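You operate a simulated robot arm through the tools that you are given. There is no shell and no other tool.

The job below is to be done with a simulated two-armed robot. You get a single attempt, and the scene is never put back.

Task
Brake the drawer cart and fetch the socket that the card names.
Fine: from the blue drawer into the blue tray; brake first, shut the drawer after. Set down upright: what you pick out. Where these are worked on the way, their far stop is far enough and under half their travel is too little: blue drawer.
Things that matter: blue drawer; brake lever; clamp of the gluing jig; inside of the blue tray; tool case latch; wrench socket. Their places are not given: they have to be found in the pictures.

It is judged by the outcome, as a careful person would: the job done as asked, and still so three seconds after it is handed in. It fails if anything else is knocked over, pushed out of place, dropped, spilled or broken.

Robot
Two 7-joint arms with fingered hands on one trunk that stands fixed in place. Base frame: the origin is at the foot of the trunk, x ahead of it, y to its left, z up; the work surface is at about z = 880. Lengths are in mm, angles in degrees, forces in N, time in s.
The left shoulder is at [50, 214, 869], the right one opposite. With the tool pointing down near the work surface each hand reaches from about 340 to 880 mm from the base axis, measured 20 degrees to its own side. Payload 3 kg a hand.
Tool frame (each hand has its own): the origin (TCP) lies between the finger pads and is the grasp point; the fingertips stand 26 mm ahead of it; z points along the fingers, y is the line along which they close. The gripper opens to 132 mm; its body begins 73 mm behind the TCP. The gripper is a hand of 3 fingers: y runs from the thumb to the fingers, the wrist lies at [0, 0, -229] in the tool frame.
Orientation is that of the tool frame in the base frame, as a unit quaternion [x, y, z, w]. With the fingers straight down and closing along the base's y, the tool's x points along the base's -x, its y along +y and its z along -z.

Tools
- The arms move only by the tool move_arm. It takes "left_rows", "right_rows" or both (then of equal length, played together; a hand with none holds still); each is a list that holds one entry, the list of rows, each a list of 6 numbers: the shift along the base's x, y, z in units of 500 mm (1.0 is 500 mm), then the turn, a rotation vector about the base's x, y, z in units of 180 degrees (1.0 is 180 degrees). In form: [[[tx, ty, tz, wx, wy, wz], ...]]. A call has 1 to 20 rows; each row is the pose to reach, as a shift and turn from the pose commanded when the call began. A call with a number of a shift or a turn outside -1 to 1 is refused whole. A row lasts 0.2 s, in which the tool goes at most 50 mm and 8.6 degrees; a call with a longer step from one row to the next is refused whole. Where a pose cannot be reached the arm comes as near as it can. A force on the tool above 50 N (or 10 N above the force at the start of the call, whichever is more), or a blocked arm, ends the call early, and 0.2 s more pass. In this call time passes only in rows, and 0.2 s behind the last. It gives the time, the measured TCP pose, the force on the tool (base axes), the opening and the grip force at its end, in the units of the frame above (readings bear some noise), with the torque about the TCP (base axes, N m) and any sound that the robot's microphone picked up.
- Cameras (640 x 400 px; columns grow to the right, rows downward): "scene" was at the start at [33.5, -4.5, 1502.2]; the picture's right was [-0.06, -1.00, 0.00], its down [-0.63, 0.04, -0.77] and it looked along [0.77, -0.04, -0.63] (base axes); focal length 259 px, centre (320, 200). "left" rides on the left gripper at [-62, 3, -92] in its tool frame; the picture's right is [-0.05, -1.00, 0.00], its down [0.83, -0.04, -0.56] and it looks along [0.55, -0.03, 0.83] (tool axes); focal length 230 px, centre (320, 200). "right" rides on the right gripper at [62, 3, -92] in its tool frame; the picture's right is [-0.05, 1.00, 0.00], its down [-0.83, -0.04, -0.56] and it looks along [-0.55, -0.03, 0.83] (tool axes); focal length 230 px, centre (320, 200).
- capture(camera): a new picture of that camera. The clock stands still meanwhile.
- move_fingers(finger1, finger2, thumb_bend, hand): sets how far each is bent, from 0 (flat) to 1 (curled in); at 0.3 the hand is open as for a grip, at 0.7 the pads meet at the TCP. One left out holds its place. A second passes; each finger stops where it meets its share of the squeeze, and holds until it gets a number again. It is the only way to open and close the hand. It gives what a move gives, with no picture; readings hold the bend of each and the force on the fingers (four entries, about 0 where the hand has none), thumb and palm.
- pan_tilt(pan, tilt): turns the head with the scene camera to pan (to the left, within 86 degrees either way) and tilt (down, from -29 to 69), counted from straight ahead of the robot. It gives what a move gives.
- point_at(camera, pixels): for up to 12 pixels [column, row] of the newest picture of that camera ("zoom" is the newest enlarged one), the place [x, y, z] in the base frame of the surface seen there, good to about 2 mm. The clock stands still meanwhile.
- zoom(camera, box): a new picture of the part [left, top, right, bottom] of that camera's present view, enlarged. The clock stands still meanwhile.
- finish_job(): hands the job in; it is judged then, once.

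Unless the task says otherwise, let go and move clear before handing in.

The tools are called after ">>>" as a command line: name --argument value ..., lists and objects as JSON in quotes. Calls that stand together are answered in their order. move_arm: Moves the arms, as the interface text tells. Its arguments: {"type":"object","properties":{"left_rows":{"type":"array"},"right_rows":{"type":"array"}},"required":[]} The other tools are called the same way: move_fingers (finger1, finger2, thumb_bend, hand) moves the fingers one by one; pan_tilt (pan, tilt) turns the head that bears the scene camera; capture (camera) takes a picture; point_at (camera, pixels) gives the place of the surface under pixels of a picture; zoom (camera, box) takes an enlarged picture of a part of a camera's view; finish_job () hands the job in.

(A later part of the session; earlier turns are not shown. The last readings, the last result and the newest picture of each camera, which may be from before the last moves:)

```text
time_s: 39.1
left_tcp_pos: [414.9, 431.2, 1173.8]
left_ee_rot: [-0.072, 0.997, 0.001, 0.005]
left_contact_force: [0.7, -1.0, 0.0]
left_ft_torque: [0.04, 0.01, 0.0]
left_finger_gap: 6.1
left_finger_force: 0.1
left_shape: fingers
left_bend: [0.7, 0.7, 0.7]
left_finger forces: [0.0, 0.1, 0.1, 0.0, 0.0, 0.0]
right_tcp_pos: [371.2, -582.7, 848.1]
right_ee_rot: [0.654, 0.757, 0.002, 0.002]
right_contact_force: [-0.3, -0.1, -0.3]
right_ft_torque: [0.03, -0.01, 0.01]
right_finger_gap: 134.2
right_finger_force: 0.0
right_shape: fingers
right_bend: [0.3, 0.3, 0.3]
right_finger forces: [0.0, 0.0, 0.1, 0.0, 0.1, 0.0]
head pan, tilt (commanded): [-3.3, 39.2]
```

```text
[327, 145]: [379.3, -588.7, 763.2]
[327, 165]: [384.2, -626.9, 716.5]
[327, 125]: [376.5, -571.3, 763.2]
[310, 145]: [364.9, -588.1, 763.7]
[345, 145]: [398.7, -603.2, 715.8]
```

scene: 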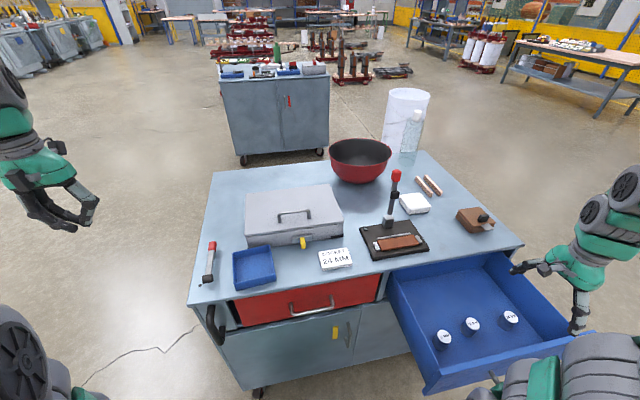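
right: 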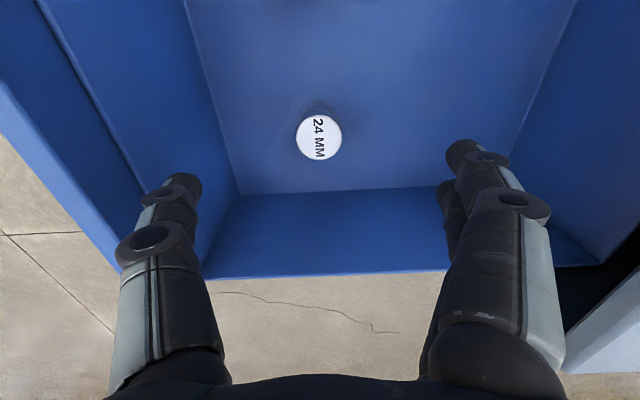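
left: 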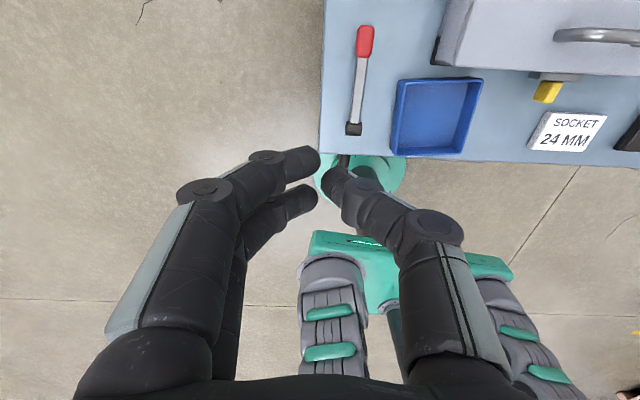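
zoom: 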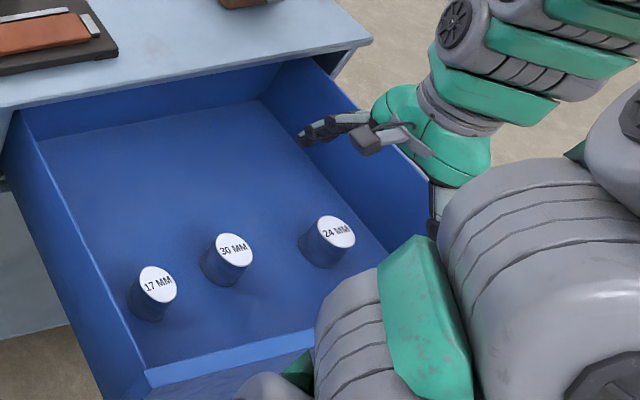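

The socket is centred under the TCP at (319,137), at about (371.4,-581.5). I'll descend to grip height at z≈750, keeping the tips about 9 mm off the floor.

>>> move_arm --right_rows '[[[0, 0.002, -0.05, 0, 0, 0], [0, 0.002, -0.1, 0, 0, 0], [0, 0.002, -0.15, 0, 0, 0], [0, 0.002, -0.18, 0, 0, 0], [0, 0.002, -0.196, 0, 0, 0]]]'

>>> capture --camera "right"

>>> zoom --camera "scene" --box '[410, 230, 600, 380]'

```text
time_s: 40.3
left_tcp_pos: [414.9, 430.5, 1174.0]
left_ee_rot: [-0.073, 0.997, 0.001, 0.005]
left_contact_force: [0.6, 0.8, -0.2]
left_ft_torque: [0.0, 0.0, 0.0]
left_finger_gap: 5.9
left_finger_force: 0.0
left_shape: fingers
left_bend: [0.7, 0.7, 0.7]
left_finger forces: [0.0, 0.1, 0.0, 0.1, 0.0, 0.1]
right_tcp_pos: [370.7, -581.6, 751.4]
right_ee_rot: [0.654, 0.756, 0.001, 0.003]
right_contact_force: [-0.3, 0.6, -0.5]
right_ft_torque: [-0.02, -0.01, 0.0]
right_finger_gap: 134.1
right_finger_force: 0.0
right_shape: fingers
right_bend: [0.3, 0.3, 0.3]
right_finger forces: [0.1, 0.1, 0.1, 0.0, 0.0, 0.0]
head pan, tilt (commanded): [-3.3, 39.2]
```

```text
taken
```

right: 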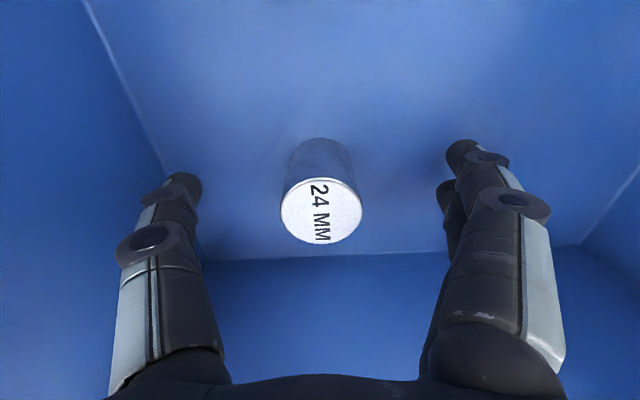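

```text
2.67 times, centred on (505, 305) of scene
```

zoom: 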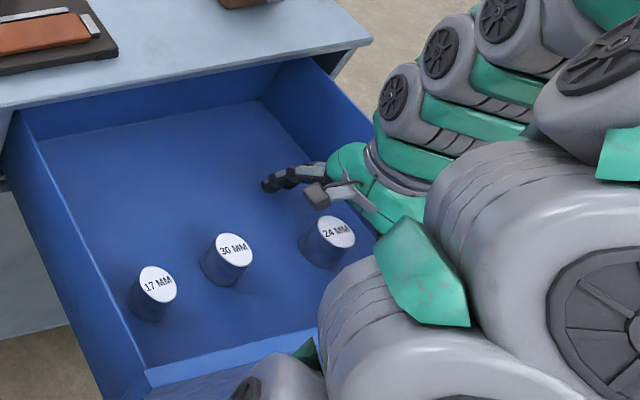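

The socket stands centred between thumb and fingers (top at (321,211)). I'll close the hand on it.

>>> move_fingers --hand "right" --finger1 0.7 --finger2 0.7 --thumb_bend 0.7

>>> capture --camera "right"

```text
time_s: 41.3
left_tcp_pos: [415.6, 431.4, 1173.8]
left_ee_rot: [-0.072, 0.997, 0.0, 0.006]
left_contact_force: [-0.3, 0.1, -0.3]
left_ft_torque: [-0.01, 0.0, -0.04]
left_finger_gap: 5.8
left_finger_force: 0.1
left_shape: fingers
left_bend: [0.7, 0.7, 0.7]
left_finger forces: [0.0, 0.0, 0.0, 0.0, 0.0, 0.1]
right_tcp_pos: [371.5, -581.7, 754.4]
right_ee_rot: [0.654, 0.756, 0.001, 0.002]
right_contact_force: [-0.6, 0.1, 0.4]
right_ft_torque: [-0.03, 0.01, -0.01]
right_finger_gap: 31.3
right_finger_force: 12.2
right_shape: fingers
right_bend: [0.62, 0.62, 0.64]
right_finger forces: [6.2, 6.2, 0.0, 0.0, 12.1, 0.0]
head pan, tilt (commanded): [-3.3, 39.2]
```

```text
taken
```

right: 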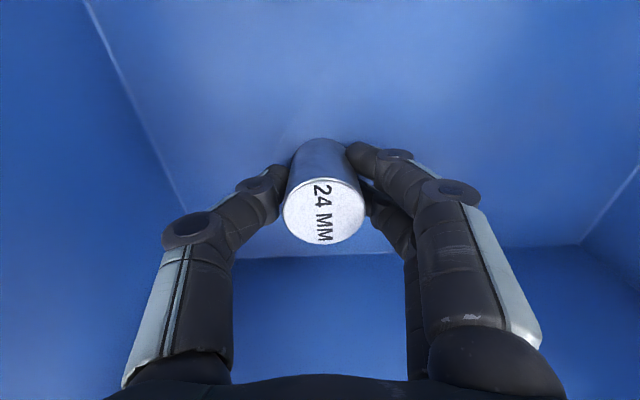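

The grip holds at 12 N with even finger shares and the socket stays upright. I'll lift it straight up out of the drawer.

>>> move_arm --right_rows '[[[0, 0, 0.015, 0, 0, 0], [0, 0, 0.04, 0, 0, 0], [0, 0, 0.08, 0, 0, 0], [0, 0, 0.13, 0, 0, 0], [0, 0, 0.19, 0, 0, 0], [0, 0, 0.26, 0, 0, 0], [0, 0, 0.33, 0, 0, 0], [0, 0, 0.4, 0, 0, 0]]]'

>>> capture --camera "right"

>>> capture --camera "scene"

```text
time_s: 43.1
left_tcp_pos: [415.3, 430.8, 1173.4]
left_ee_rot: [-0.072, 0.997, 0.0, 0.005]
left_contact_force: [0.3, 0.3, 0.2]
left_ft_torque: [0.04, -0.01, 0.01]
left_finger_gap: 5.7
left_finger_force: 0.0
left_shape: fingers
left_bend: [0.7, 0.7, 0.7]
left_finger forces: [0.0, 0.0, 0.0, 0.0, 0.0, 0.0]
right_tcp_pos: [371.0, -581.7, 951.8]
right_ee_rot: [0.654, 0.756, 0.001, 0.003]
right_contact_force: [-0.6, -0.1, -1.0]
right_ft_torque: [-0.01, 0.02, -0.01]
right_finger_gap: 30.9
right_finger_force: 12.3
right_shape: fingers
right_bend: [0.62, 0.62, 0.64]
right_finger forces: [6.4, 6.5, 0.1, 0.1, 12.2, 0.1]
head pan, tilt (commanded): [-3.3, 39.2]
```

```text
taken
```

right: 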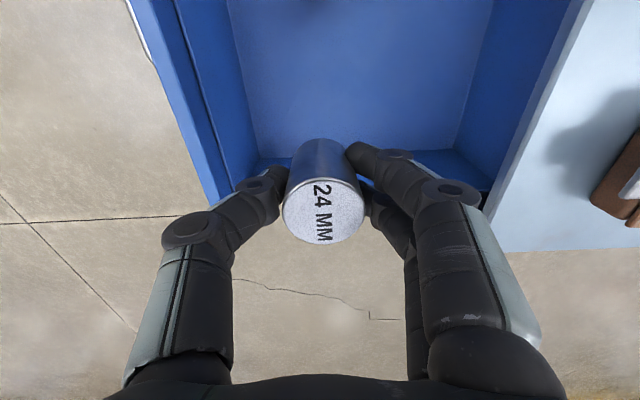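

```text
taken
```

scene: 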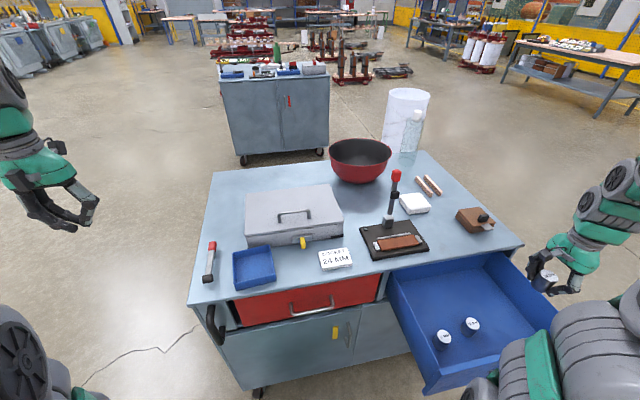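

The socket came up without shifting in the grip. I'll carry it high toward the tray, turning the hand back as I go, in two calls.

>>> move_arm --right_rows '[[[0.005, 0.03, 0.015, 0, 0, 0.02], [0.012, 0.08, 0.04, 0, 0, 0.05], [0.021, 0.135, 0.065, 0, 0, 0.08], [0.03, 0.19, 0.09, 0, 0, 0.11], [0.039, 0.245, 0.115, 0, 0, 0.14], [0.048, 0.3, 0.14, 0, 0, 0.17], [0.057, 0.355, 0.165, 0, 0, 0.2], [0.066, 0.41, 0.19, 0, 0, 0.23], [0.075, 0.465, 0.215, 0, 0, 0.26], [0.084, 0.52, 0.24, 0, 0, 0.29], [0.09, 0.575, 0.26, 0, 0, 0.32], [0.095, 0.625, 0.275, 0, 0, 0.35], [0.098, 0.663, 0.28, 0, 0, 0.3667]]]'

>>> capture --camera "right"

>>> capture --camera "scene"

```text
time_s: 45.9
left_tcp_pos: [415.0, 429.9, 1173.3]
left_ee_rot: [-0.071, 0.997, 0.0, 0.005]
left_contact_force: [0.5, -0.3, 0.2]
left_ft_torque: [-0.01, 0.0, 0.02]
left_finger_gap: 5.7
left_finger_force: 0.1
left_shape: fingers
left_bend: [0.7, 0.7, 0.7]
left_finger forces: [0.0, 0.1, 0.0, 0.0, 0.0, 0.1]
right_tcp_pos: [419.6, -250.0, 1092.8]
right_ee_rot: [0.137, 0.991, 0.003, 0.001]
right_contact_force: [0.0, 1.0, -1.1]
right_ft_torque: [0.02, 0.01, -0.02]
right_finger_gap: 31.0
right_finger_force: 12.0
right_shape: fingers
right_bend: [0.62, 0.62, 0.64]
right_finger forces: [6.4, 6.5, 0.1, 0.0, 12.2, 0.0]
head pan, tilt (commanded): [-3.3, 39.2]
```

```text
taken
```

right: 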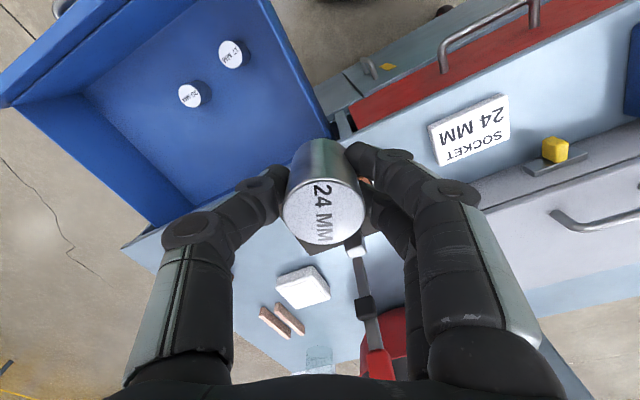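

```text
taken
```

scene: 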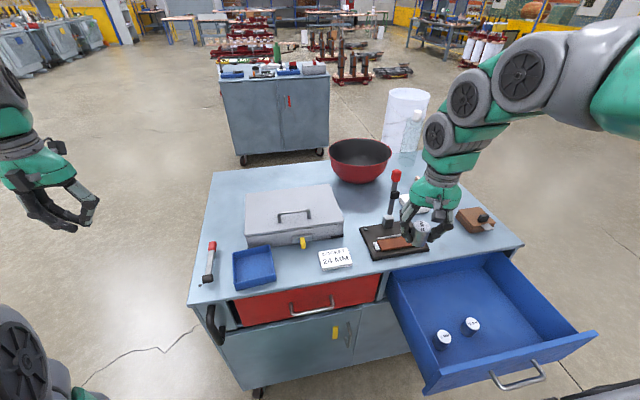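

The socket is steady in the hand and the tray is unobstructed in the scene view at (254,268). I'll measure the tray's rim and floor before going over it.

>>> zoom --camera "scene" --box '[220, 230, 290, 300]'

>>> point_at --camera "scene" --pixels '[[234, 253], [270, 246], [276, 275], [237, 284], [254, 268], [242, 262], [265, 258], [268, 272], [243, 278], [250, 265]]'

```text
5.71 times, centred on (255, 265) of scene
```

zoom: 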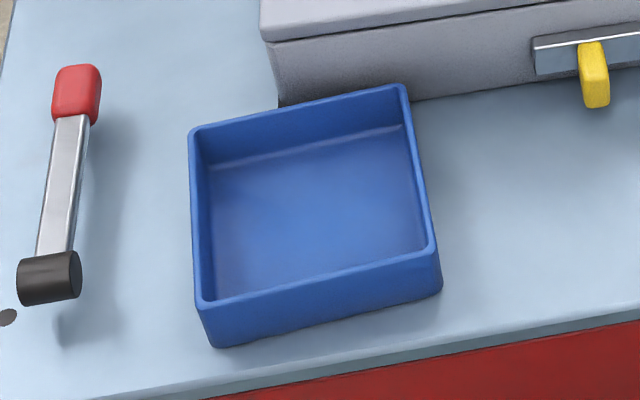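

```text
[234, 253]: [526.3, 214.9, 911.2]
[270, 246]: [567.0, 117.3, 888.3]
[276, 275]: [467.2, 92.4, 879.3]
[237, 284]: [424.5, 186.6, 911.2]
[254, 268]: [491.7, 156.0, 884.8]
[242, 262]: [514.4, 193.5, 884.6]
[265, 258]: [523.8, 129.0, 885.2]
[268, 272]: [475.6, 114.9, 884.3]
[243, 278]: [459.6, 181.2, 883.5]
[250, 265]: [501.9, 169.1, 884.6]
```

There's a small dark spot at the left edge of this zoom (8,317) near the lever's foot that I don't remember. I'll look at it more closely before going on.

>>> zoom --camera "scene" --box '[185, 255, 245, 305]'

>>> point_at --camera "zoom" --pixels '[[160, 250], [165, 245], [220, 210], [300, 250], [255, 100]]'

>>> capture --camera "left"

```text
8.00 times, centred on (215, 280) of scene
```

zoom: 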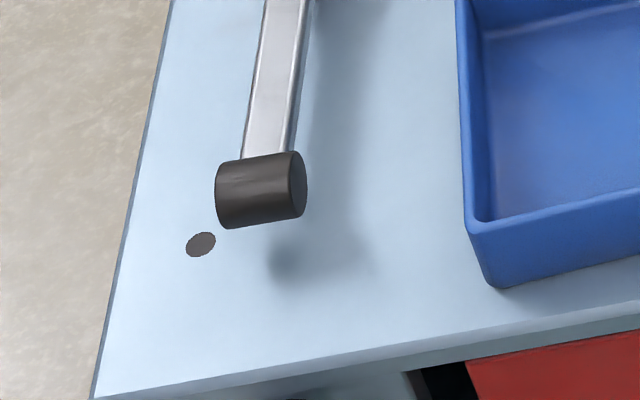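

```text
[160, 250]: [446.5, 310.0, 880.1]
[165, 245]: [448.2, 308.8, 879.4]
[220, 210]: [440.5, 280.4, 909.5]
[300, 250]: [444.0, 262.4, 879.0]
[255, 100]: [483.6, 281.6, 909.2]
```

```text
taken
```

left: 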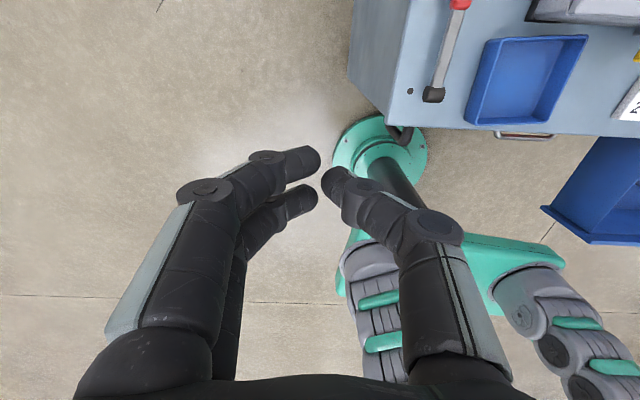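

The dark disc is a flat mark on the table top at z≈880, about 35 mm from the lever pivot, and the lever itself is still flat at z≈909. It isn't anything I'm handling, so I'll leave it and carry the socket over the tray centre at (491,156).

>>> move_arm --right_rows '[[[0.006, 0.03, 0, 0, 0, 0.01], [0.015, 0.085, 0, 0, 0, 0.02], [0.027, 0.15, 0, 0, 0, 0.032], [0.039, 0.215, 0, 0, 0, 0.044], [0.05, 0.28, 0, 0, 0, 0.056], [0.062, 0.345, 0, 0, 0, 0.068], [0.074, 0.41, 0, 0, 0, 0.08], [0.085, 0.475, 0, 0, 0, 0.092], [0.097, 0.54, 0, 0, 0, 0.104], [0.108, 0.605, 0, 0, 0, 0.116], [0.12, 0.67, 0, 0, 0, 0.128], [0.131, 0.735, 0, 0, 0, 0.142], [0.14, 0.785, 0, 0, 0, 0.152], [0.1438, 0.812, 0, 0, 0, 0.1567]]]'

>>> capture --camera "right"

>>> capture --camera "scene"

```text
time_s: 48.9
left_tcp_pos: [415.6, 431.3, 1173.8]
left_ee_rot: [-0.072, 0.997, 0.001, 0.006]
left_contact_force: [-0.2, -0.1, -0.1]
left_ft_torque: [-0.03, 0.0, -0.03]
left_finger_gap: 6.1
left_finger_force: 0.1
left_shape: fingers
left_bend: [0.7, 0.7, 0.7]
left_finger forces: [0.0, 0.0, 0.0, 0.0, 0.1, 0.0]
right_tcp_pos: [490.9, 156.0, 1091.8]
right_ee_rot: [-0.109, 0.994, 0.004, 0.001]
right_contact_force: [-0.9, -0.5, -1.2]
right_ft_torque: [-0.01, -0.03, -0.01]
right_finger_gap: 31.0
right_finger_force: 12.2
right_shape: fingers
right_bend: [0.62, 0.62, 0.64]
right_finger forces: [6.5, 6.7, 0.1, 0.0, 12.2, 0.0]
head pan, tilt (commanded): [-3.3, 39.2]
```

```text
taken
```

right: 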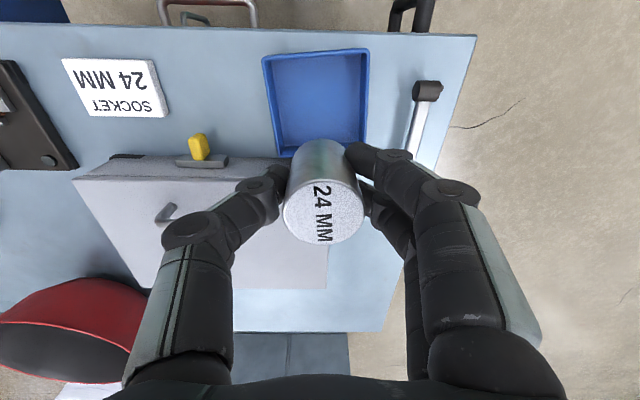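

```text
taken
```

scene: 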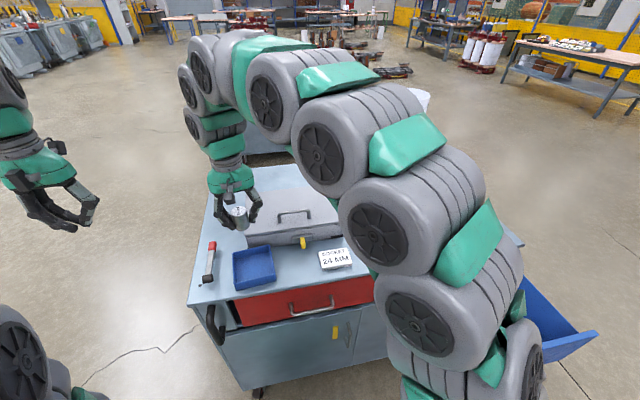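

The socket is above the tray (tray at (317,100) in the right view, seen past the socket), still upright. I'll descend most of the way and check clearances at the rim.

>>> move_arm --right_rows '[[[0, 0, -0.05, 0, 0, 0], [0, 0, -0.11, 0, 0, 0], [0, 0, -0.17, 0, 0, 0], [0, 0, -0.22, 0, 0, 0], [0, 0, -0.26, 0, 0, 0]]]'

>>> capture --camera "right"

>>> zoom --camera "scene" --box '[180, 190, 320, 310]'

```text
time_s: 50.1
left_tcp_pos: [415.5, 431.7, 1173.8]
left_ee_rot: [-0.073, 0.997, 0.0, 0.005]
left_contact_force: [0.1, -0.7, -0.1]
left_ft_torque: [0.03, 0.0, 0.0]
left_finger_gap: 5.9
left_finger_force: 0.2
left_shape: fingers
left_bend: [0.7, 0.7, 0.7]
left_finger forces: [0.1, 0.0, 0.0, 0.1, 0.0, 0.1]
right_tcp_pos: [492.4, 155.7, 961.6]
right_ee_rot: [-0.108, 0.994, 0.002, 0.002]
right_contact_force: [-0.3, 0.3, -0.2]
right_ft_torque: [0.01, -0.02, -0.01]
right_finger_gap: 30.8
right_finger_force: 12.9
right_shape: fingers
right_bend: [0.62, 0.62, 0.64]
right_finger forces: [6.4, 6.8, 0.2, 0.0, 12.3, 0.1]
head pan, tilt (commanded): [-3.3, 39.2]
```

```text
taken
```

right: 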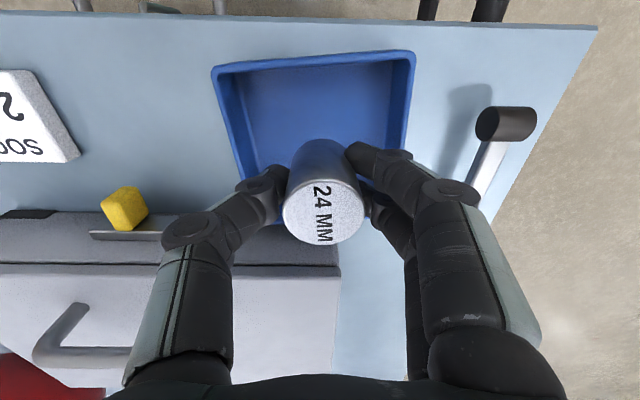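

```text
3.33 times, centred on (250, 250) of scene
```

zoom: 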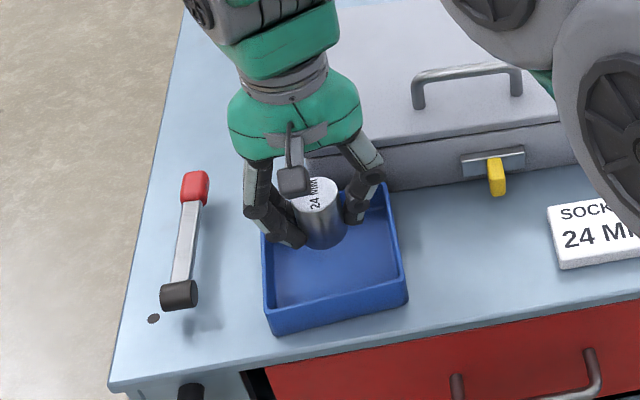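

The hand enters the tray cleanly: thumb and fingers are inside the rim and well clear of the case and latch at (490,170). I'll lower the socket to just above the floor.

>>> move_arm --right_rows '[[[0, 0, -0.03, 0, 0, 0], [0, 0, -0.055, 0, 0, 0], [0, 0, -0.068, 0, 0, 0], [0, 0, -0.076, 0, 0, 0]]]'

>>> capture --camera "right"

>>> zoom --camera "scene" --box '[210, 210, 300, 300]'

```text
time_s: 51.1
left_tcp_pos: [414.9, 430.8, 1173.6]
left_ee_rot: [-0.072, 0.997, 0.0, 0.005]
left_contact_force: [0.5, 0.0, -0.1]
left_ft_torque: [-0.01, 0.01, 0.02]
left_finger_gap: 5.9
left_finger_force: 0.0
left_shape: fingers
left_bend: [0.7, 0.7, 0.7]
left_finger forces: [0.0, 0.0, 0.0, 0.0, 0.0, 0.1]
right_tcp_pos: [491.5, 156.6, 923.4]
right_ee_rot: [-0.109, 0.994, 0.003, 0.0]
right_contact_force: [0.6, 0.8, -2.5]
right_ft_torque: [-0.04, 0.02, 0.0]
right_finger_gap: 31.1
right_finger_force: 13.0
right_shape: fingers
right_bend: [0.62, 0.62, 0.64]
right_finger forces: [6.4, 6.8, 0.0, 0.0, 12.3, 0.0]
head pan, tilt (commanded): [-3.3, 39.2]
```

```text
taken
```

right: 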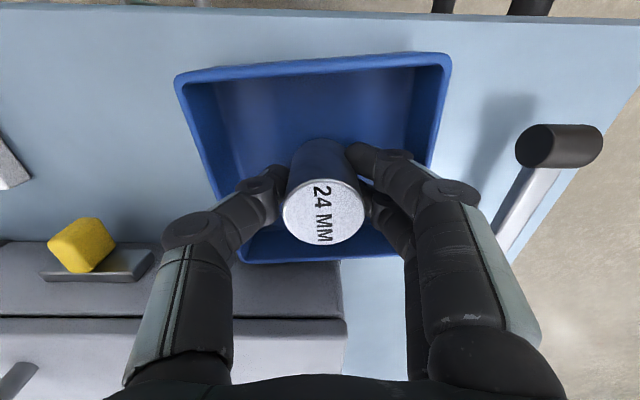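

```text
4.44 times, centred on (255, 255) of scene
```

zoom: 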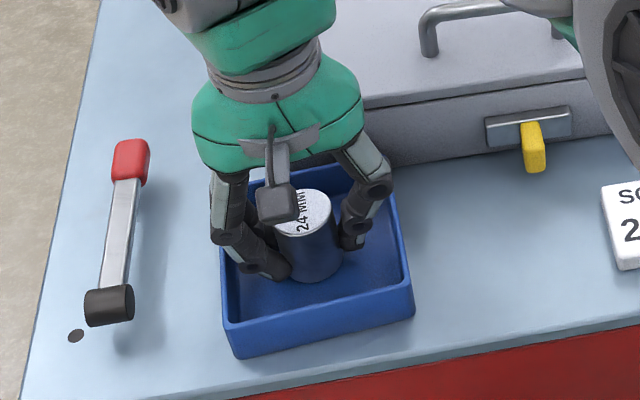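

The socket is just about at the tray floor with no upward force yet. I'll lower in 1 mm steps until I feel it touch.

>>> move_arm --right_rows '[[[0, 0, -0.002, 0, 0, 0], [0, 0, -0.004, 0, 0, 0]]]'

```text
time_s: 51.7
left_tcp_pos: [415.4, 430.9, 1174.3]
left_ee_rot: [-0.073, 0.997, 0.001, 0.005]
left_contact_force: [-0.2, 0.7, -0.4]
left_ft_torque: [-0.02, 0.02, 0.0]
left_finger_gap: 5.7
left_finger_force: 0.1
left_shape: fingers
left_bend: [0.7, 0.7, 0.7]
left_finger forces: [0.1, 0.0, 0.0, 0.0, 0.0, 0.0]
right_tcp_pos: [491.8, 156.3, 921.5]
right_ee_rot: [-0.109, 0.994, 0.003, 0.001]
right_contact_force: [0.2, 0.4, -2.2]
right_ft_torque: [-0.01, 0.04, -0.03]
right_finger_gap: 30.5
right_finger_force: 12.6
right_shape: fingers
right_bend: [0.62, 0.62, 0.64]
right_finger forces: [6.4, 6.8, 0.1, 0.0, 12.4, 0.0]
head pan, tilt (commanded): [-3.3, 39.2]
```

>>> move_arm --right_rows '[[[0, 0, -0.002, 0, 0, 0], [0, 0, -0.004, 0, 0, 0]]]'

>>> zoom --camera "scene" --box '[225, 235, 285, 295]'

```text
time_s: 52.3
left_tcp_pos: [416.2, 430.6, 1173.8]
left_ee_rot: [-0.072, 0.997, 0.0, 0.005]
left_contact_force: [-0.4, -0.2, 0.0]
left_ft_torque: [0.01, 0.01, 0.02]
left_finger_gap: 5.9
left_finger_force: 0.0
left_shape: fingers
left_bend: [0.7, 0.7, 0.7]
left_finger forces: [0.1, 0.0, 0.0, 0.0, 0.1, 0.0]
right_tcp_pos: [491.5, 156.8, 920.6]
right_ee_rot: [-0.109, 0.994, 0.004, 0.001]
right_contact_force: [-0.1, -0.2, 3.3]
right_ft_torque: [0.0, 0.02, -0.01]
right_finger_gap: 31.2
right_finger_force: 13.3
right_shape: fingers
right_bend: [0.63, 0.63, 0.64]
right_finger forces: [6.7, 7.0, 0.1, 0.1, 13.0, 0.0]
head pan, tilt (commanded): [-3.3, 39.2]
```

```text
6.67 times, centred on (255, 265) of scene
```

zoom: 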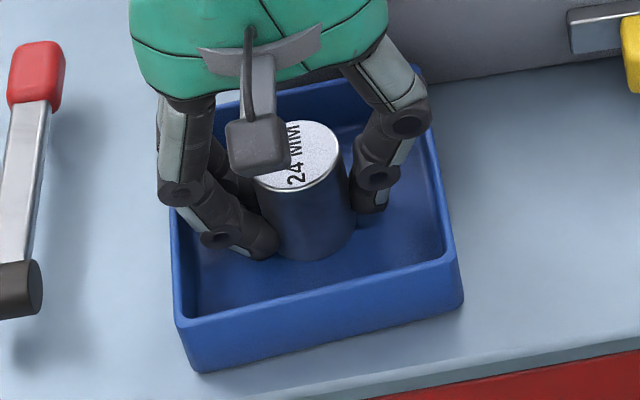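

The reading flipped to +3.3 N upward, so the socket has touched the floor and stands upright near the tray's middle. I'll open just a little so the fingers stay inside the tray walls.

>>> move_fingers --hand "right" --finger1 0.575 --finger2 0.575 --thumb_bend 0.585

>>> capture --camera "right"

>>> zoom --camera "scene" --box '[225, 235, 285, 295]'

```text
time_s: 53.3
left_tcp_pos: [415.3, 430.4, 1173.3]
left_ee_rot: [-0.072, 0.997, 0.001, 0.005]
left_contact_force: [0.4, -0.4, 0.1]
left_ft_torque: [-0.01, 0.01, 0.0]
left_finger_gap: 5.8
left_finger_force: 0.0
left_shape: fingers
left_bend: [0.7, 0.7, 0.7]
left_finger forces: [0.0, 0.1, 0.1, 0.1, 0.0, 0.0]
right_tcp_pos: [492.2, 156.5, 920.6]
right_ee_rot: [-0.109, 0.994, 0.003, 0.002]
right_contact_force: [0.1, 1.1, 1.0]
right_ft_torque: [-0.02, 0.0, -0.01]
right_finger_gap: 42.2
right_finger_force: 0.0
right_shape: fingers
right_bend: [0.57, 0.57, 0.58]
right_finger forces: [0.0, 0.0, 0.1, 0.1, 0.0, 0.1]
head pan, tilt (commanded): [-3.3, 39.2]
```

```text
taken
```

right: 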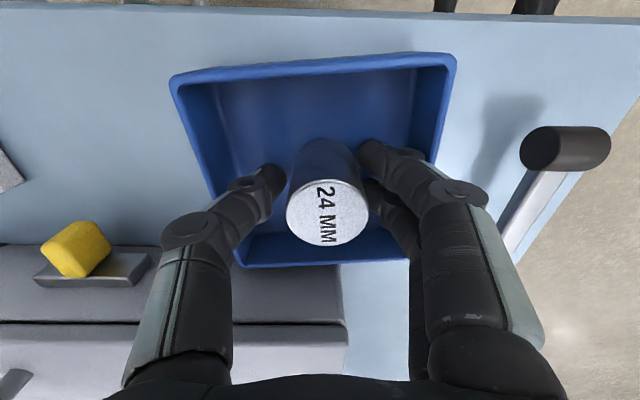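

```text
6.67 times, centred on (255, 265) of scene
```

zoom: 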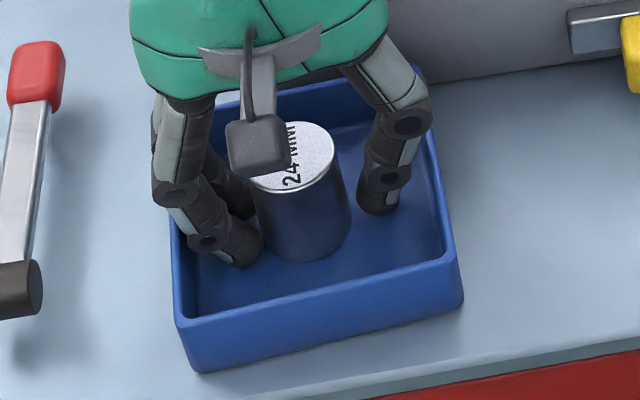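

The fingers are off (0 N) and the socket stands upright on its own, with slightly less gap on the finger side. I'll shift 1 mm that way and lift straight up.

>>> move_arm --right_rows '[[[-0.0004, 0.002, 0, 0, 0, 0], [-0.0004, 0.002, 0.02, 0, 0, 0], [-0.0004, 0.002, 0.05, 0, 0, 0], [-0.0004, 0.002, 0.09, 0, 0, 0], [-0.0004, 0.002, 0.14, 0, 0, 0], [-0.0004, 0.002, 0.2, 0, 0, 0], [-0.0004, 0.002, 0.27, 0, 0, 0], [-0.0004, 0.002, 0.34, 0, 0, 0]]]'

>>> capture --camera "right"

>>> zoom --camera "scene" --box '[180, 220, 300, 310]'

```text
time_s: 55.1
left_tcp_pos: [415.9, 430.8, 1174.2]
left_ee_rot: [-0.073, 0.997, 0.0, 0.005]
left_contact_force: [0.3, 0.3, -0.2]
left_ft_torque: [0.01, -0.03, -0.05]
left_finger_gap: 5.8
left_finger_force: 0.2
left_shape: fingers
left_bend: [0.7, 0.7, 0.7]
left_finger forces: [0.0, 0.1, 0.0, 0.0, 0.0, 0.0]
right_tcp_pos: [492.7, 156.3, 1089.4]
right_ee_rot: [-0.109, 0.994, 0.003, 0.002]
right_contact_force: [-0.3, 0.7, 0.9]
right_ft_torque: [0.01, -0.04, 0.03]
right_finger_gap: 42.7
right_finger_force: 0.1
right_shape: fingers
right_bend: [0.57, 0.57, 0.58]
right_finger forces: [0.0, 0.0, 0.0, 0.0, 0.0, 0.1]
head pan, tilt (commanded): [-3.3, 39.2]
```

```text
taken
```

right: 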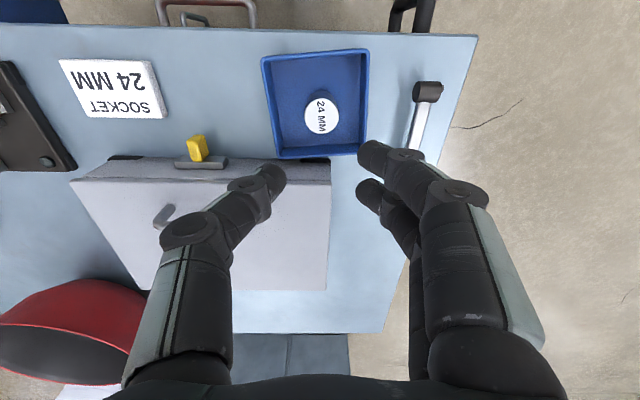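

```text
4.44 times, centred on (240, 265) of scene
```

zoom: 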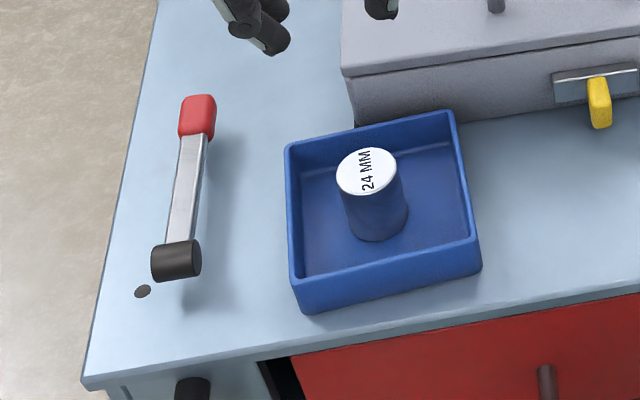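

The 24 mm socket stands upright in the tray at (322,115), and the hand is clear. Next I'll take the right arm back along the same high path toward the drawer, turning as before.

>>> move_arm --right_rows '[[[-0.004, -0.03, 0, 0, 0, -0.008], [-0.012, -0.09, 0, 0, 0, -0.022], [-0.025, -0.165, 0, 0, 0, -0.04], [-0.038, -0.24, 0, 0, 0, -0.06], [-0.05, -0.315, 0, 0, 0, -0.08], [-0.065, -0.39, 0, 0, 0, -0.1], [-0.08, -0.465, 0, 0, 0, -0.12], [-0.095, -0.54, 0, 0, 0, -0.14], [-0.11, -0.615, 0, 0, 0, -0.165], [-0.125, -0.69, 0, 0, 0, -0.19], [-0.135, -0.76, 0, 0, 0, -0.22], [-0.143, -0.812, 0, 0, 0, -0.25]]]'

>>> capture --camera "scene"

>>> capture --camera "right"

```text
time_s: 57.7
left_tcp_pos: [415.7, 431.9, 1174.0]
left_ee_rot: [-0.073, 0.997, 0.0, 0.004]
left_contact_force: [0.4, -0.2, 0.3]
left_ft_torque: [0.02, 0.01, 0.0]
left_finger_gap: 5.7
left_finger_force: 0.1
left_shape: fingers
left_bend: [0.7, 0.7, 0.7]
left_finger forces: [0.1, 0.0, 0.0, 0.1, 0.1, 0.1]
right_tcp_pos: [421.2, -250.9, 1088.7]
right_ee_rot: [0.28, 0.96, 0.003, 0.003]
right_contact_force: [0.3, 1.0, -0.5]
right_ft_torque: [-0.01, 0.0, -0.02]
right_finger_gap: 42.4
right_finger_force: 0.0
right_shape: fingers
right_bend: [0.57, 0.57, 0.58]
right_finger forces: [0.1, 0.0, 0.0, 0.0, 0.0, 0.0]
head pan, tilt (commanded): [-3.3, 39.2]
```

```text
taken
```

scene: 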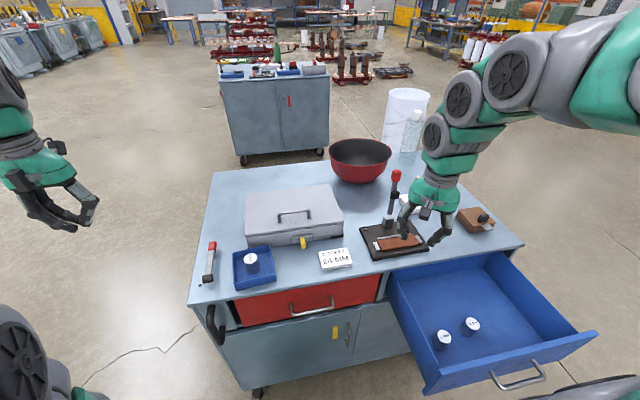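

```text
taken
```

right: 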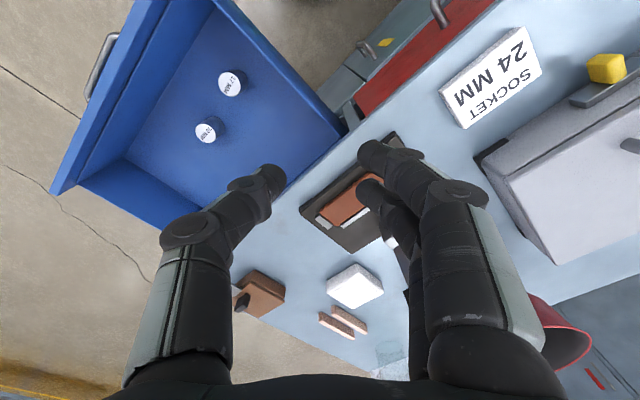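

The scene shows the drawer fully out with its panel's top edge from (425,392) to (597,333). I'll measure the panel's faces and the handle to plan shutting it.

>>> zoom --camera "scene" --box '[400, 300, 610, 400]'

>>> point_at --camera "zoom" --pixels '[[250, 220], [250, 206], [250, 190], [400, 160], [400, 145], [300, 235], [350, 235], [400, 210], [130, 270], [550, 115], [150, 230], [290, 225]]'

```text
3.05 times, centred on (505, 350) of scene
```

zoom: 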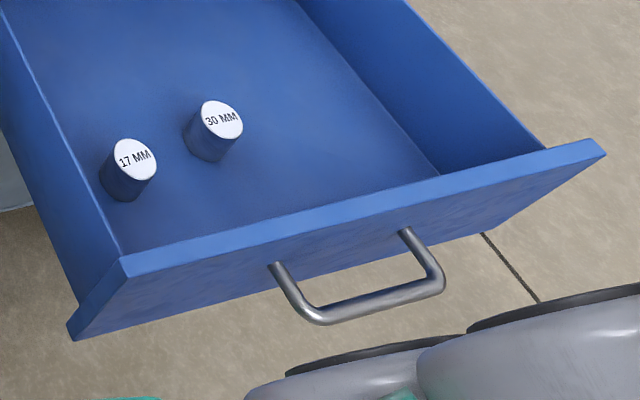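

```text
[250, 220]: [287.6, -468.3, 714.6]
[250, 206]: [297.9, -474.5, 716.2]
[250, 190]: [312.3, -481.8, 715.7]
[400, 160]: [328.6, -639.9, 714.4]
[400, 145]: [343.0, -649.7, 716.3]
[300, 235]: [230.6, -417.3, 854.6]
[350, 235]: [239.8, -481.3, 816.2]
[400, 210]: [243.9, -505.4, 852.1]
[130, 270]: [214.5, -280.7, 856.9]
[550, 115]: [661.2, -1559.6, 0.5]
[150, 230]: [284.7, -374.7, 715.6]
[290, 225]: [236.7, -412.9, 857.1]
```

The panel's outer face is at s≈168 (drawer 272 mm out) with its top at z≈857. I'll shape the hand with the thumb open and fingers curled, then go above the panel to hook the thumb over its outside.

>>> move_fingers --hand "right" --finger1 0.7 --finger2 0.7 --thumb_bend 0.3

>>> move_arm --right_rows '[[[-0.0287, -0.0507, -0.01, 0, 0, -0.0304], [-0.0573, -0.1013, -0.03, 0, 0, -0.0607], [-0.086, -0.152, -0.05, 0, 0, -0.0911], [-0.1147, -0.2027, -0.08, 0, 0, -0.1215], [-0.1433, -0.2533, -0.11, 0, 0, -0.1518], [-0.172, -0.304, -0.145, 0, 0, -0.1822], [-0.2007, -0.3547, -0.18, 0, 0, -0.2126], [-0.2293, -0.4053, -0.22, 0, 0, -0.2429], [-0.258, -0.456, -0.2575, 0, 0, -0.2733]]]'

>>> capture --camera "right"

>>> capture --camera "scene"

```text
time_s: 58.7
left_tcp_pos: [414.4, 430.7, 1174.3]
left_ee_rot: [-0.072, 0.997, 0.0, 0.005]
left_contact_force: [-0.5, 0.1, 0.2]
left_ft_torque: [0.01, 0.02, 0.0]
left_finger_gap: 6.2
left_finger_force: 0.0
left_shape: fingers
left_bend: [0.7, 0.7, 0.7]
left_finger forces: [0.0, 0.1, 0.1, 0.0, 0.0, 0.0]
right_tcp_pos: [420.5, -249.9, 1090.2]
right_ee_rot: [0.28, 0.96, 0.002, 0.002]
right_contact_force: [0.6, -0.5, 0.3]
right_ft_torque: [-0.04, -0.02, 0.01]
right_finger_gap: 69.0
right_finger_force: 0.0
right_shape: fingers
right_bend: [0.7, 0.7, 0.3]
right_finger forces: [0.0, 0.1, 0.1, 0.1, 0.0, 0.1]
head pan, tilt (commanded): [-3.3, 39.2]
```

```text
time_s: 60.7
left_tcp_pos: [415.8, 431.4, 1174.3]
left_ee_rot: [-0.072, 0.997, 0.0, 0.006]
left_contact_force: [-0.4, 0.2, -0.1]
left_ft_torque: [0.01, 0.0, -0.01]
left_finger_gap: 5.9
left_finger_force: 0.1
left_shape: fingers
left_bend: [0.7, 0.7, 0.7]
left_finger forces: [0.0, 0.0, 0.0, 0.0, 0.0, 0.1]
right_tcp_pos: [291.3, -476.4, 960.0]
right_ee_rot: [0.655, 0.755, 0.002, 0.004]
right_contact_force: [0.0, 0.1, -0.5]
right_ft_torque: [0.01, 0.01, -0.01]
right_finger_gap: 68.9
right_finger_force: 0.1
right_shape: fingers
right_bend: [0.7, 0.7, 0.3]
right_finger forces: [0.1, 0.0, 0.0, 0.0, 0.1, 0.1]
head pan, tilt (commanded): [-3.3, 39.2]
```

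```text
taken
```

right: 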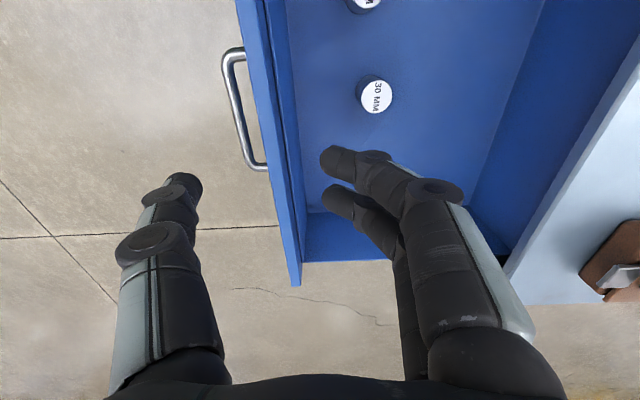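

```text
taken
```

scene: 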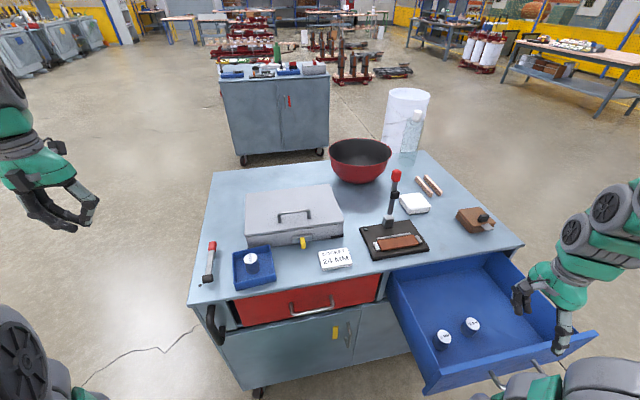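

The hand is above the panel, thumb on the outside at (185,190) and fingers over the drawer. I'll lower it so the thumb hangs about 45 mm down outside the panel, above the handle.

>>> move_arm --right_rows '[[[0, 0, -0.05, 0, 0, 0], [0, 0, -0.1, 0, 0, 0], [0, 0, -0.15, 0, 0, 0], [0, 0, -0.2, 0, 0, 0], [0, 0, -0.24, 0, 0, 0]]]'

>>> capture --camera "right"

>>> zoom --camera "scene" --box '[400, 260, 610, 400]'

```text
time_s: 61.9
left_tcp_pos: [415.6, 431.7, 1174.2]
left_ee_rot: [-0.072, 0.997, 0.0, 0.005]
left_contact_force: [0.1, 0.0, 0.5]
left_ft_torque: [0.01, 0.0, 0.0]
left_finger_gap: 6.1
left_finger_force: 0.0
left_shape: fingers
left_bend: [0.7, 0.7, 0.7]
left_finger forces: [0.0, 0.1, 0.1, 0.0, 0.0, 0.1]
right_tcp_pos: [291.8, -477.2, 841.0]
right_ee_rot: [0.655, 0.756, 0.0, 0.004]
right_contact_force: [-0.7, -0.3, 0.1]
right_ft_torque: [-0.01, -0.03, -0.02]
right_finger_gap: 69.1
right_finger_force: 0.0
right_shape: fingers
right_bend: [0.7, 0.7, 0.3]
right_finger forces: [0.0, 0.1, 0.0, 0.0, 0.0, 0.0]
head pan, tilt (commanded): [-3.3, 39.2]
```

```text
taken
```

right: 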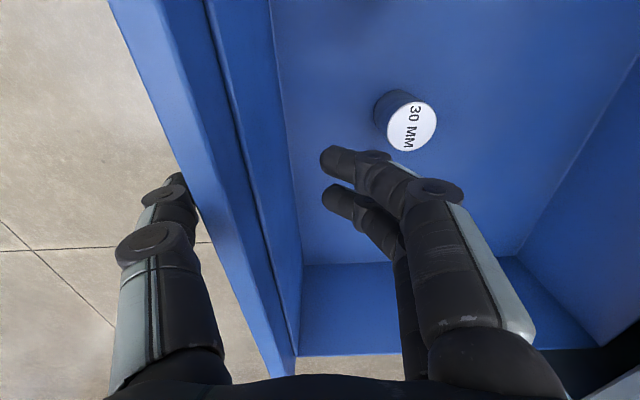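

```text
2.86 times, centred on (505, 330) of scene
```

zoom: 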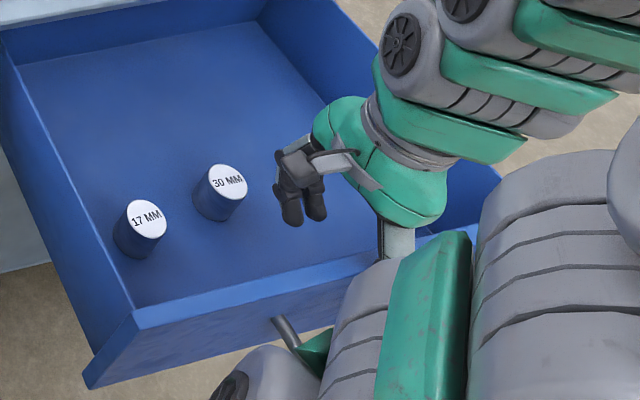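

The thumb is outside the panel at (175,185) and the fingers hang above the drawer floor, clear of the sockets. I'll push the drawer in slowly, stopping before the fingers get near the table edge.

>>> move_arm --right_rows '[[[0.0099, 0.0014, 0, 0, 0, 0], [0.0198, 0.0029, 0, 0, 0, 0], [0.0356, 0.0052, 0, 0, 0, 0], [0.0515, 0.0075, 0, 0, 0, 0], [0.0673, 0.0098, 0, 0, 0, 0], [0.0831, 0.0121, 0, 0, 0, 0], [0.099, 0.0145, 0, 0, 0, 0], [0.1148, 0.0168, 0, 0, 0, 0], [0.1306, 0.0191, 0, 0, 0, 0], [0.1464, 0.0214, 0, 0, 0, 0], [0.1623, 0.0237, 0, 0, 0, 0], [0.1781, 0.026, 0, 0, 0, 0], [0.1939, 0.0283, 0, 0, 0, 0], [0.2098, 0.0306, 0, 0, 0, 0], [0.2256, 0.0329, 0, 0, 0, 0], [0.2414, 0.0352, 0, 0, 0, 0], [0.2573, 0.0376, 0, 0, 0, 0], [0.2652, 0.0387, 0, 0, 0, 0]]]'

>>> capture --camera "right"

>>> capture --camera "scene"

```text
time_s: 65.7
left_tcp_pos: [415.3, 431.0, 1173.5]
left_ee_rot: [-0.073, 0.997, 0.001, 0.005]
left_contact_force: [-0.7, 0.6, 0.3]
left_ft_torque: [0.07, 0.0, 0.01]
left_finger_gap: 5.6
left_finger_force: 0.0
left_shape: fingers
left_bend: [0.7, 0.7, 0.7]
left_finger forces: [0.0, 0.1, 0.0, 0.0, 0.0, 0.1]
right_tcp_pos: [424.6, -456.9, 840.1]
right_ee_rot: [0.655, 0.756, 0.002, 0.003]
right_contact_force: [0.2, 0.6, -0.5]
right_ft_torque: [-0.02, -0.01, -0.04]
right_finger_gap: 69.4
right_finger_force: 0.1
right_shape: fingers
right_bend: [0.7, 0.7, 0.3]
right_finger forces: [0.0, 0.1, 0.1, 0.1, 0.0, 0.0]
head pan, tilt (commanded): [-3.3, 39.2]
```

```text
taken
```

right: 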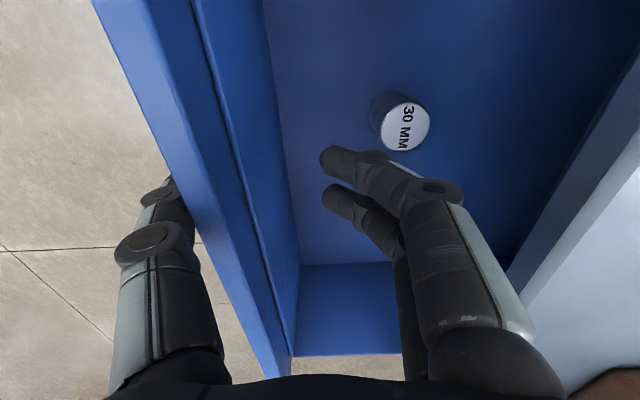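

```text
taken
```

scene: 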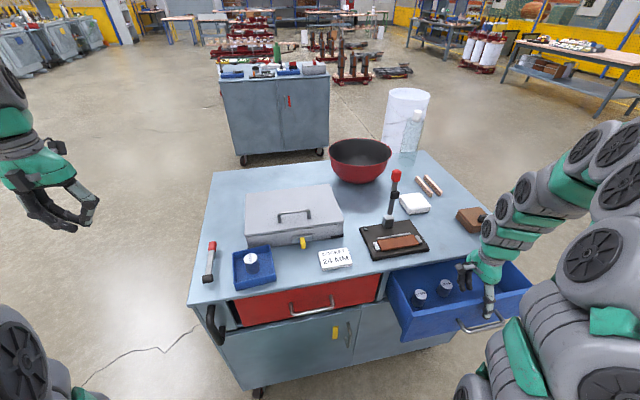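

The drawer went in about 125 mm with the sockets still standing and about 30 mm left between my knuckles and the table edge. I'll push 14 mm more, then back off and lift.

>>> move_arm --right_rows '[[[0.0119, 0.0017, 0, 0, 0, 0], [0.0238, 0.0035, 0, 0, 0, 0], [0.0277, 0.004, 0, 0, 0, 0], [0.0178, 0.0026, 0, 0, 0, 0], [0.008, 0.0012, 0, 0, 0, 0], [0.008, 0.0012, 0.06, 0, 0, 0], [0.008, 0.0012, 0.14, 0, 0, 0], [0.008, 0.0012, 0.22, 0, 0, 0]]]'

>>> capture --camera "right"

>>> zoom --camera "scene" --box '[370, 230, 560, 360]'

```text
time_s: 67.5
left_tcp_pos: [416.1, 429.6, 1174.1]
left_ee_rot: [-0.071, 0.997, 0.001, 0.005]
left_contact_force: [-0.6, -0.6, -0.4]
left_ft_torque: [0.02, -0.02, 0.0]
left_finger_gap: 5.9
left_finger_force: 0.2
left_shape: fingers
left_bend: [0.7, 0.7, 0.7]
left_finger forces: [0.0, 0.0, 0.0, 0.1, 0.1, 0.0]
right_tcp_pos: [426.4, -457.3, 949.4]
right_ee_rot: [0.654, 0.757, 0.001, 0.002]
right_contact_force: [-0.1, 1.4, 0.3]
right_ft_torque: [0.02, -0.01, 0.02]
right_finger_gap: 69.1
right_finger_force: 0.0
right_shape: fingers
right_bend: [0.7, 0.7, 0.3]
right_finger forces: [0.0, 0.0, 0.0, 0.0, 0.0, 0.1]
head pan, tilt (commanded): [-3.3, 39.2]
```

```text
taken
```

right: 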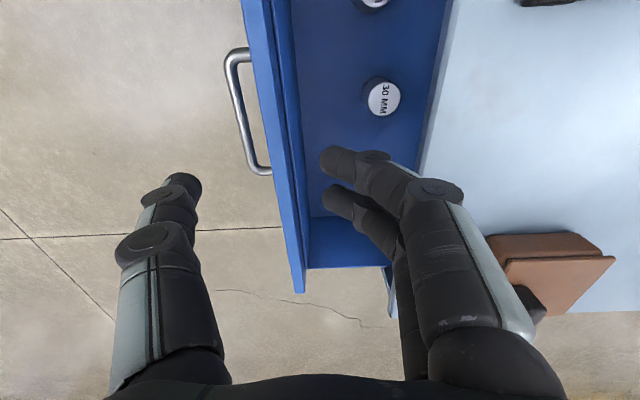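

```text
3.08 times, centred on (465, 295) of scene
```

zoom: 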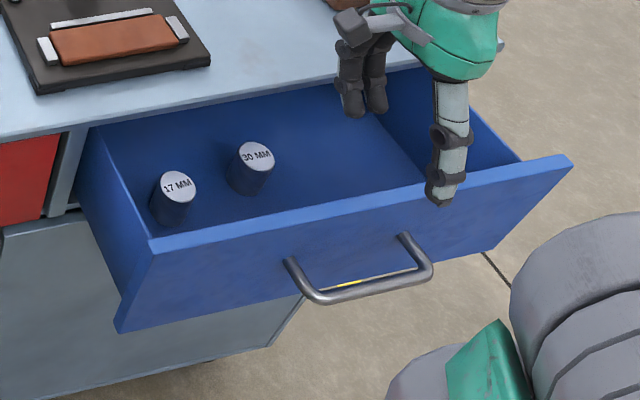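

The drawer is now a bit over 130 mm open, panel in clear view. I'll measure the panel's current face, then set the hand in front of it on the right of the handle to push with the finger backs.

>>> point_at --camera "zoom" --pixels '[[220, 250], [470, 220], [520, 190], [400, 215], [300, 270], [350, 205], [500, 240], [565, 160]]'

>>> move_fingers --hand "right" --finger1 0.3 --finger2 0.3 --thumb_bend 0.3

```text
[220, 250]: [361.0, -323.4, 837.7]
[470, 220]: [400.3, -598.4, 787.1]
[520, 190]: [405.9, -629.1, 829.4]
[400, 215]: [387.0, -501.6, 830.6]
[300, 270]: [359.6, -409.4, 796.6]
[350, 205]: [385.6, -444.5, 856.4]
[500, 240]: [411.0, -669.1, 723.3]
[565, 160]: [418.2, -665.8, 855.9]
```

```text
time_s: 68.5
left_tcp_pos: [415.3, 430.7, 1173.6]
left_ee_rot: [-0.073, 0.997, -0.001, 0.005]
left_contact_force: [-0.1, -0.3, 0.6]
left_ft_torque: [0.0, -0.03, -0.01]
left_finger_gap: 6.0
left_finger_force: 0.1
left_shape: fingers
left_bend: [0.7, 0.7, 0.7]
left_finger forces: [0.0, 0.0, 0.1, 0.1, 0.0, 0.1]
right_tcp_pos: [428.1, -457.9, 950.4]
right_ee_rot: [0.655, 0.756, 0.001, 0.003]
right_contact_force: [0.4, -0.7, 0.1]
right_ft_torque: [-0.02, 0.03, 0.01]
right_finger_gap: 134.2
right_finger_force: 0.1
right_shape: fingers
right_bend: [0.3, 0.3, 0.3]
right_finger forces: [0.1, 0.1, 0.1, 0.0, 0.0, 0.0]
head pan, tilt (commanded): [-3.3, 39.2]
```

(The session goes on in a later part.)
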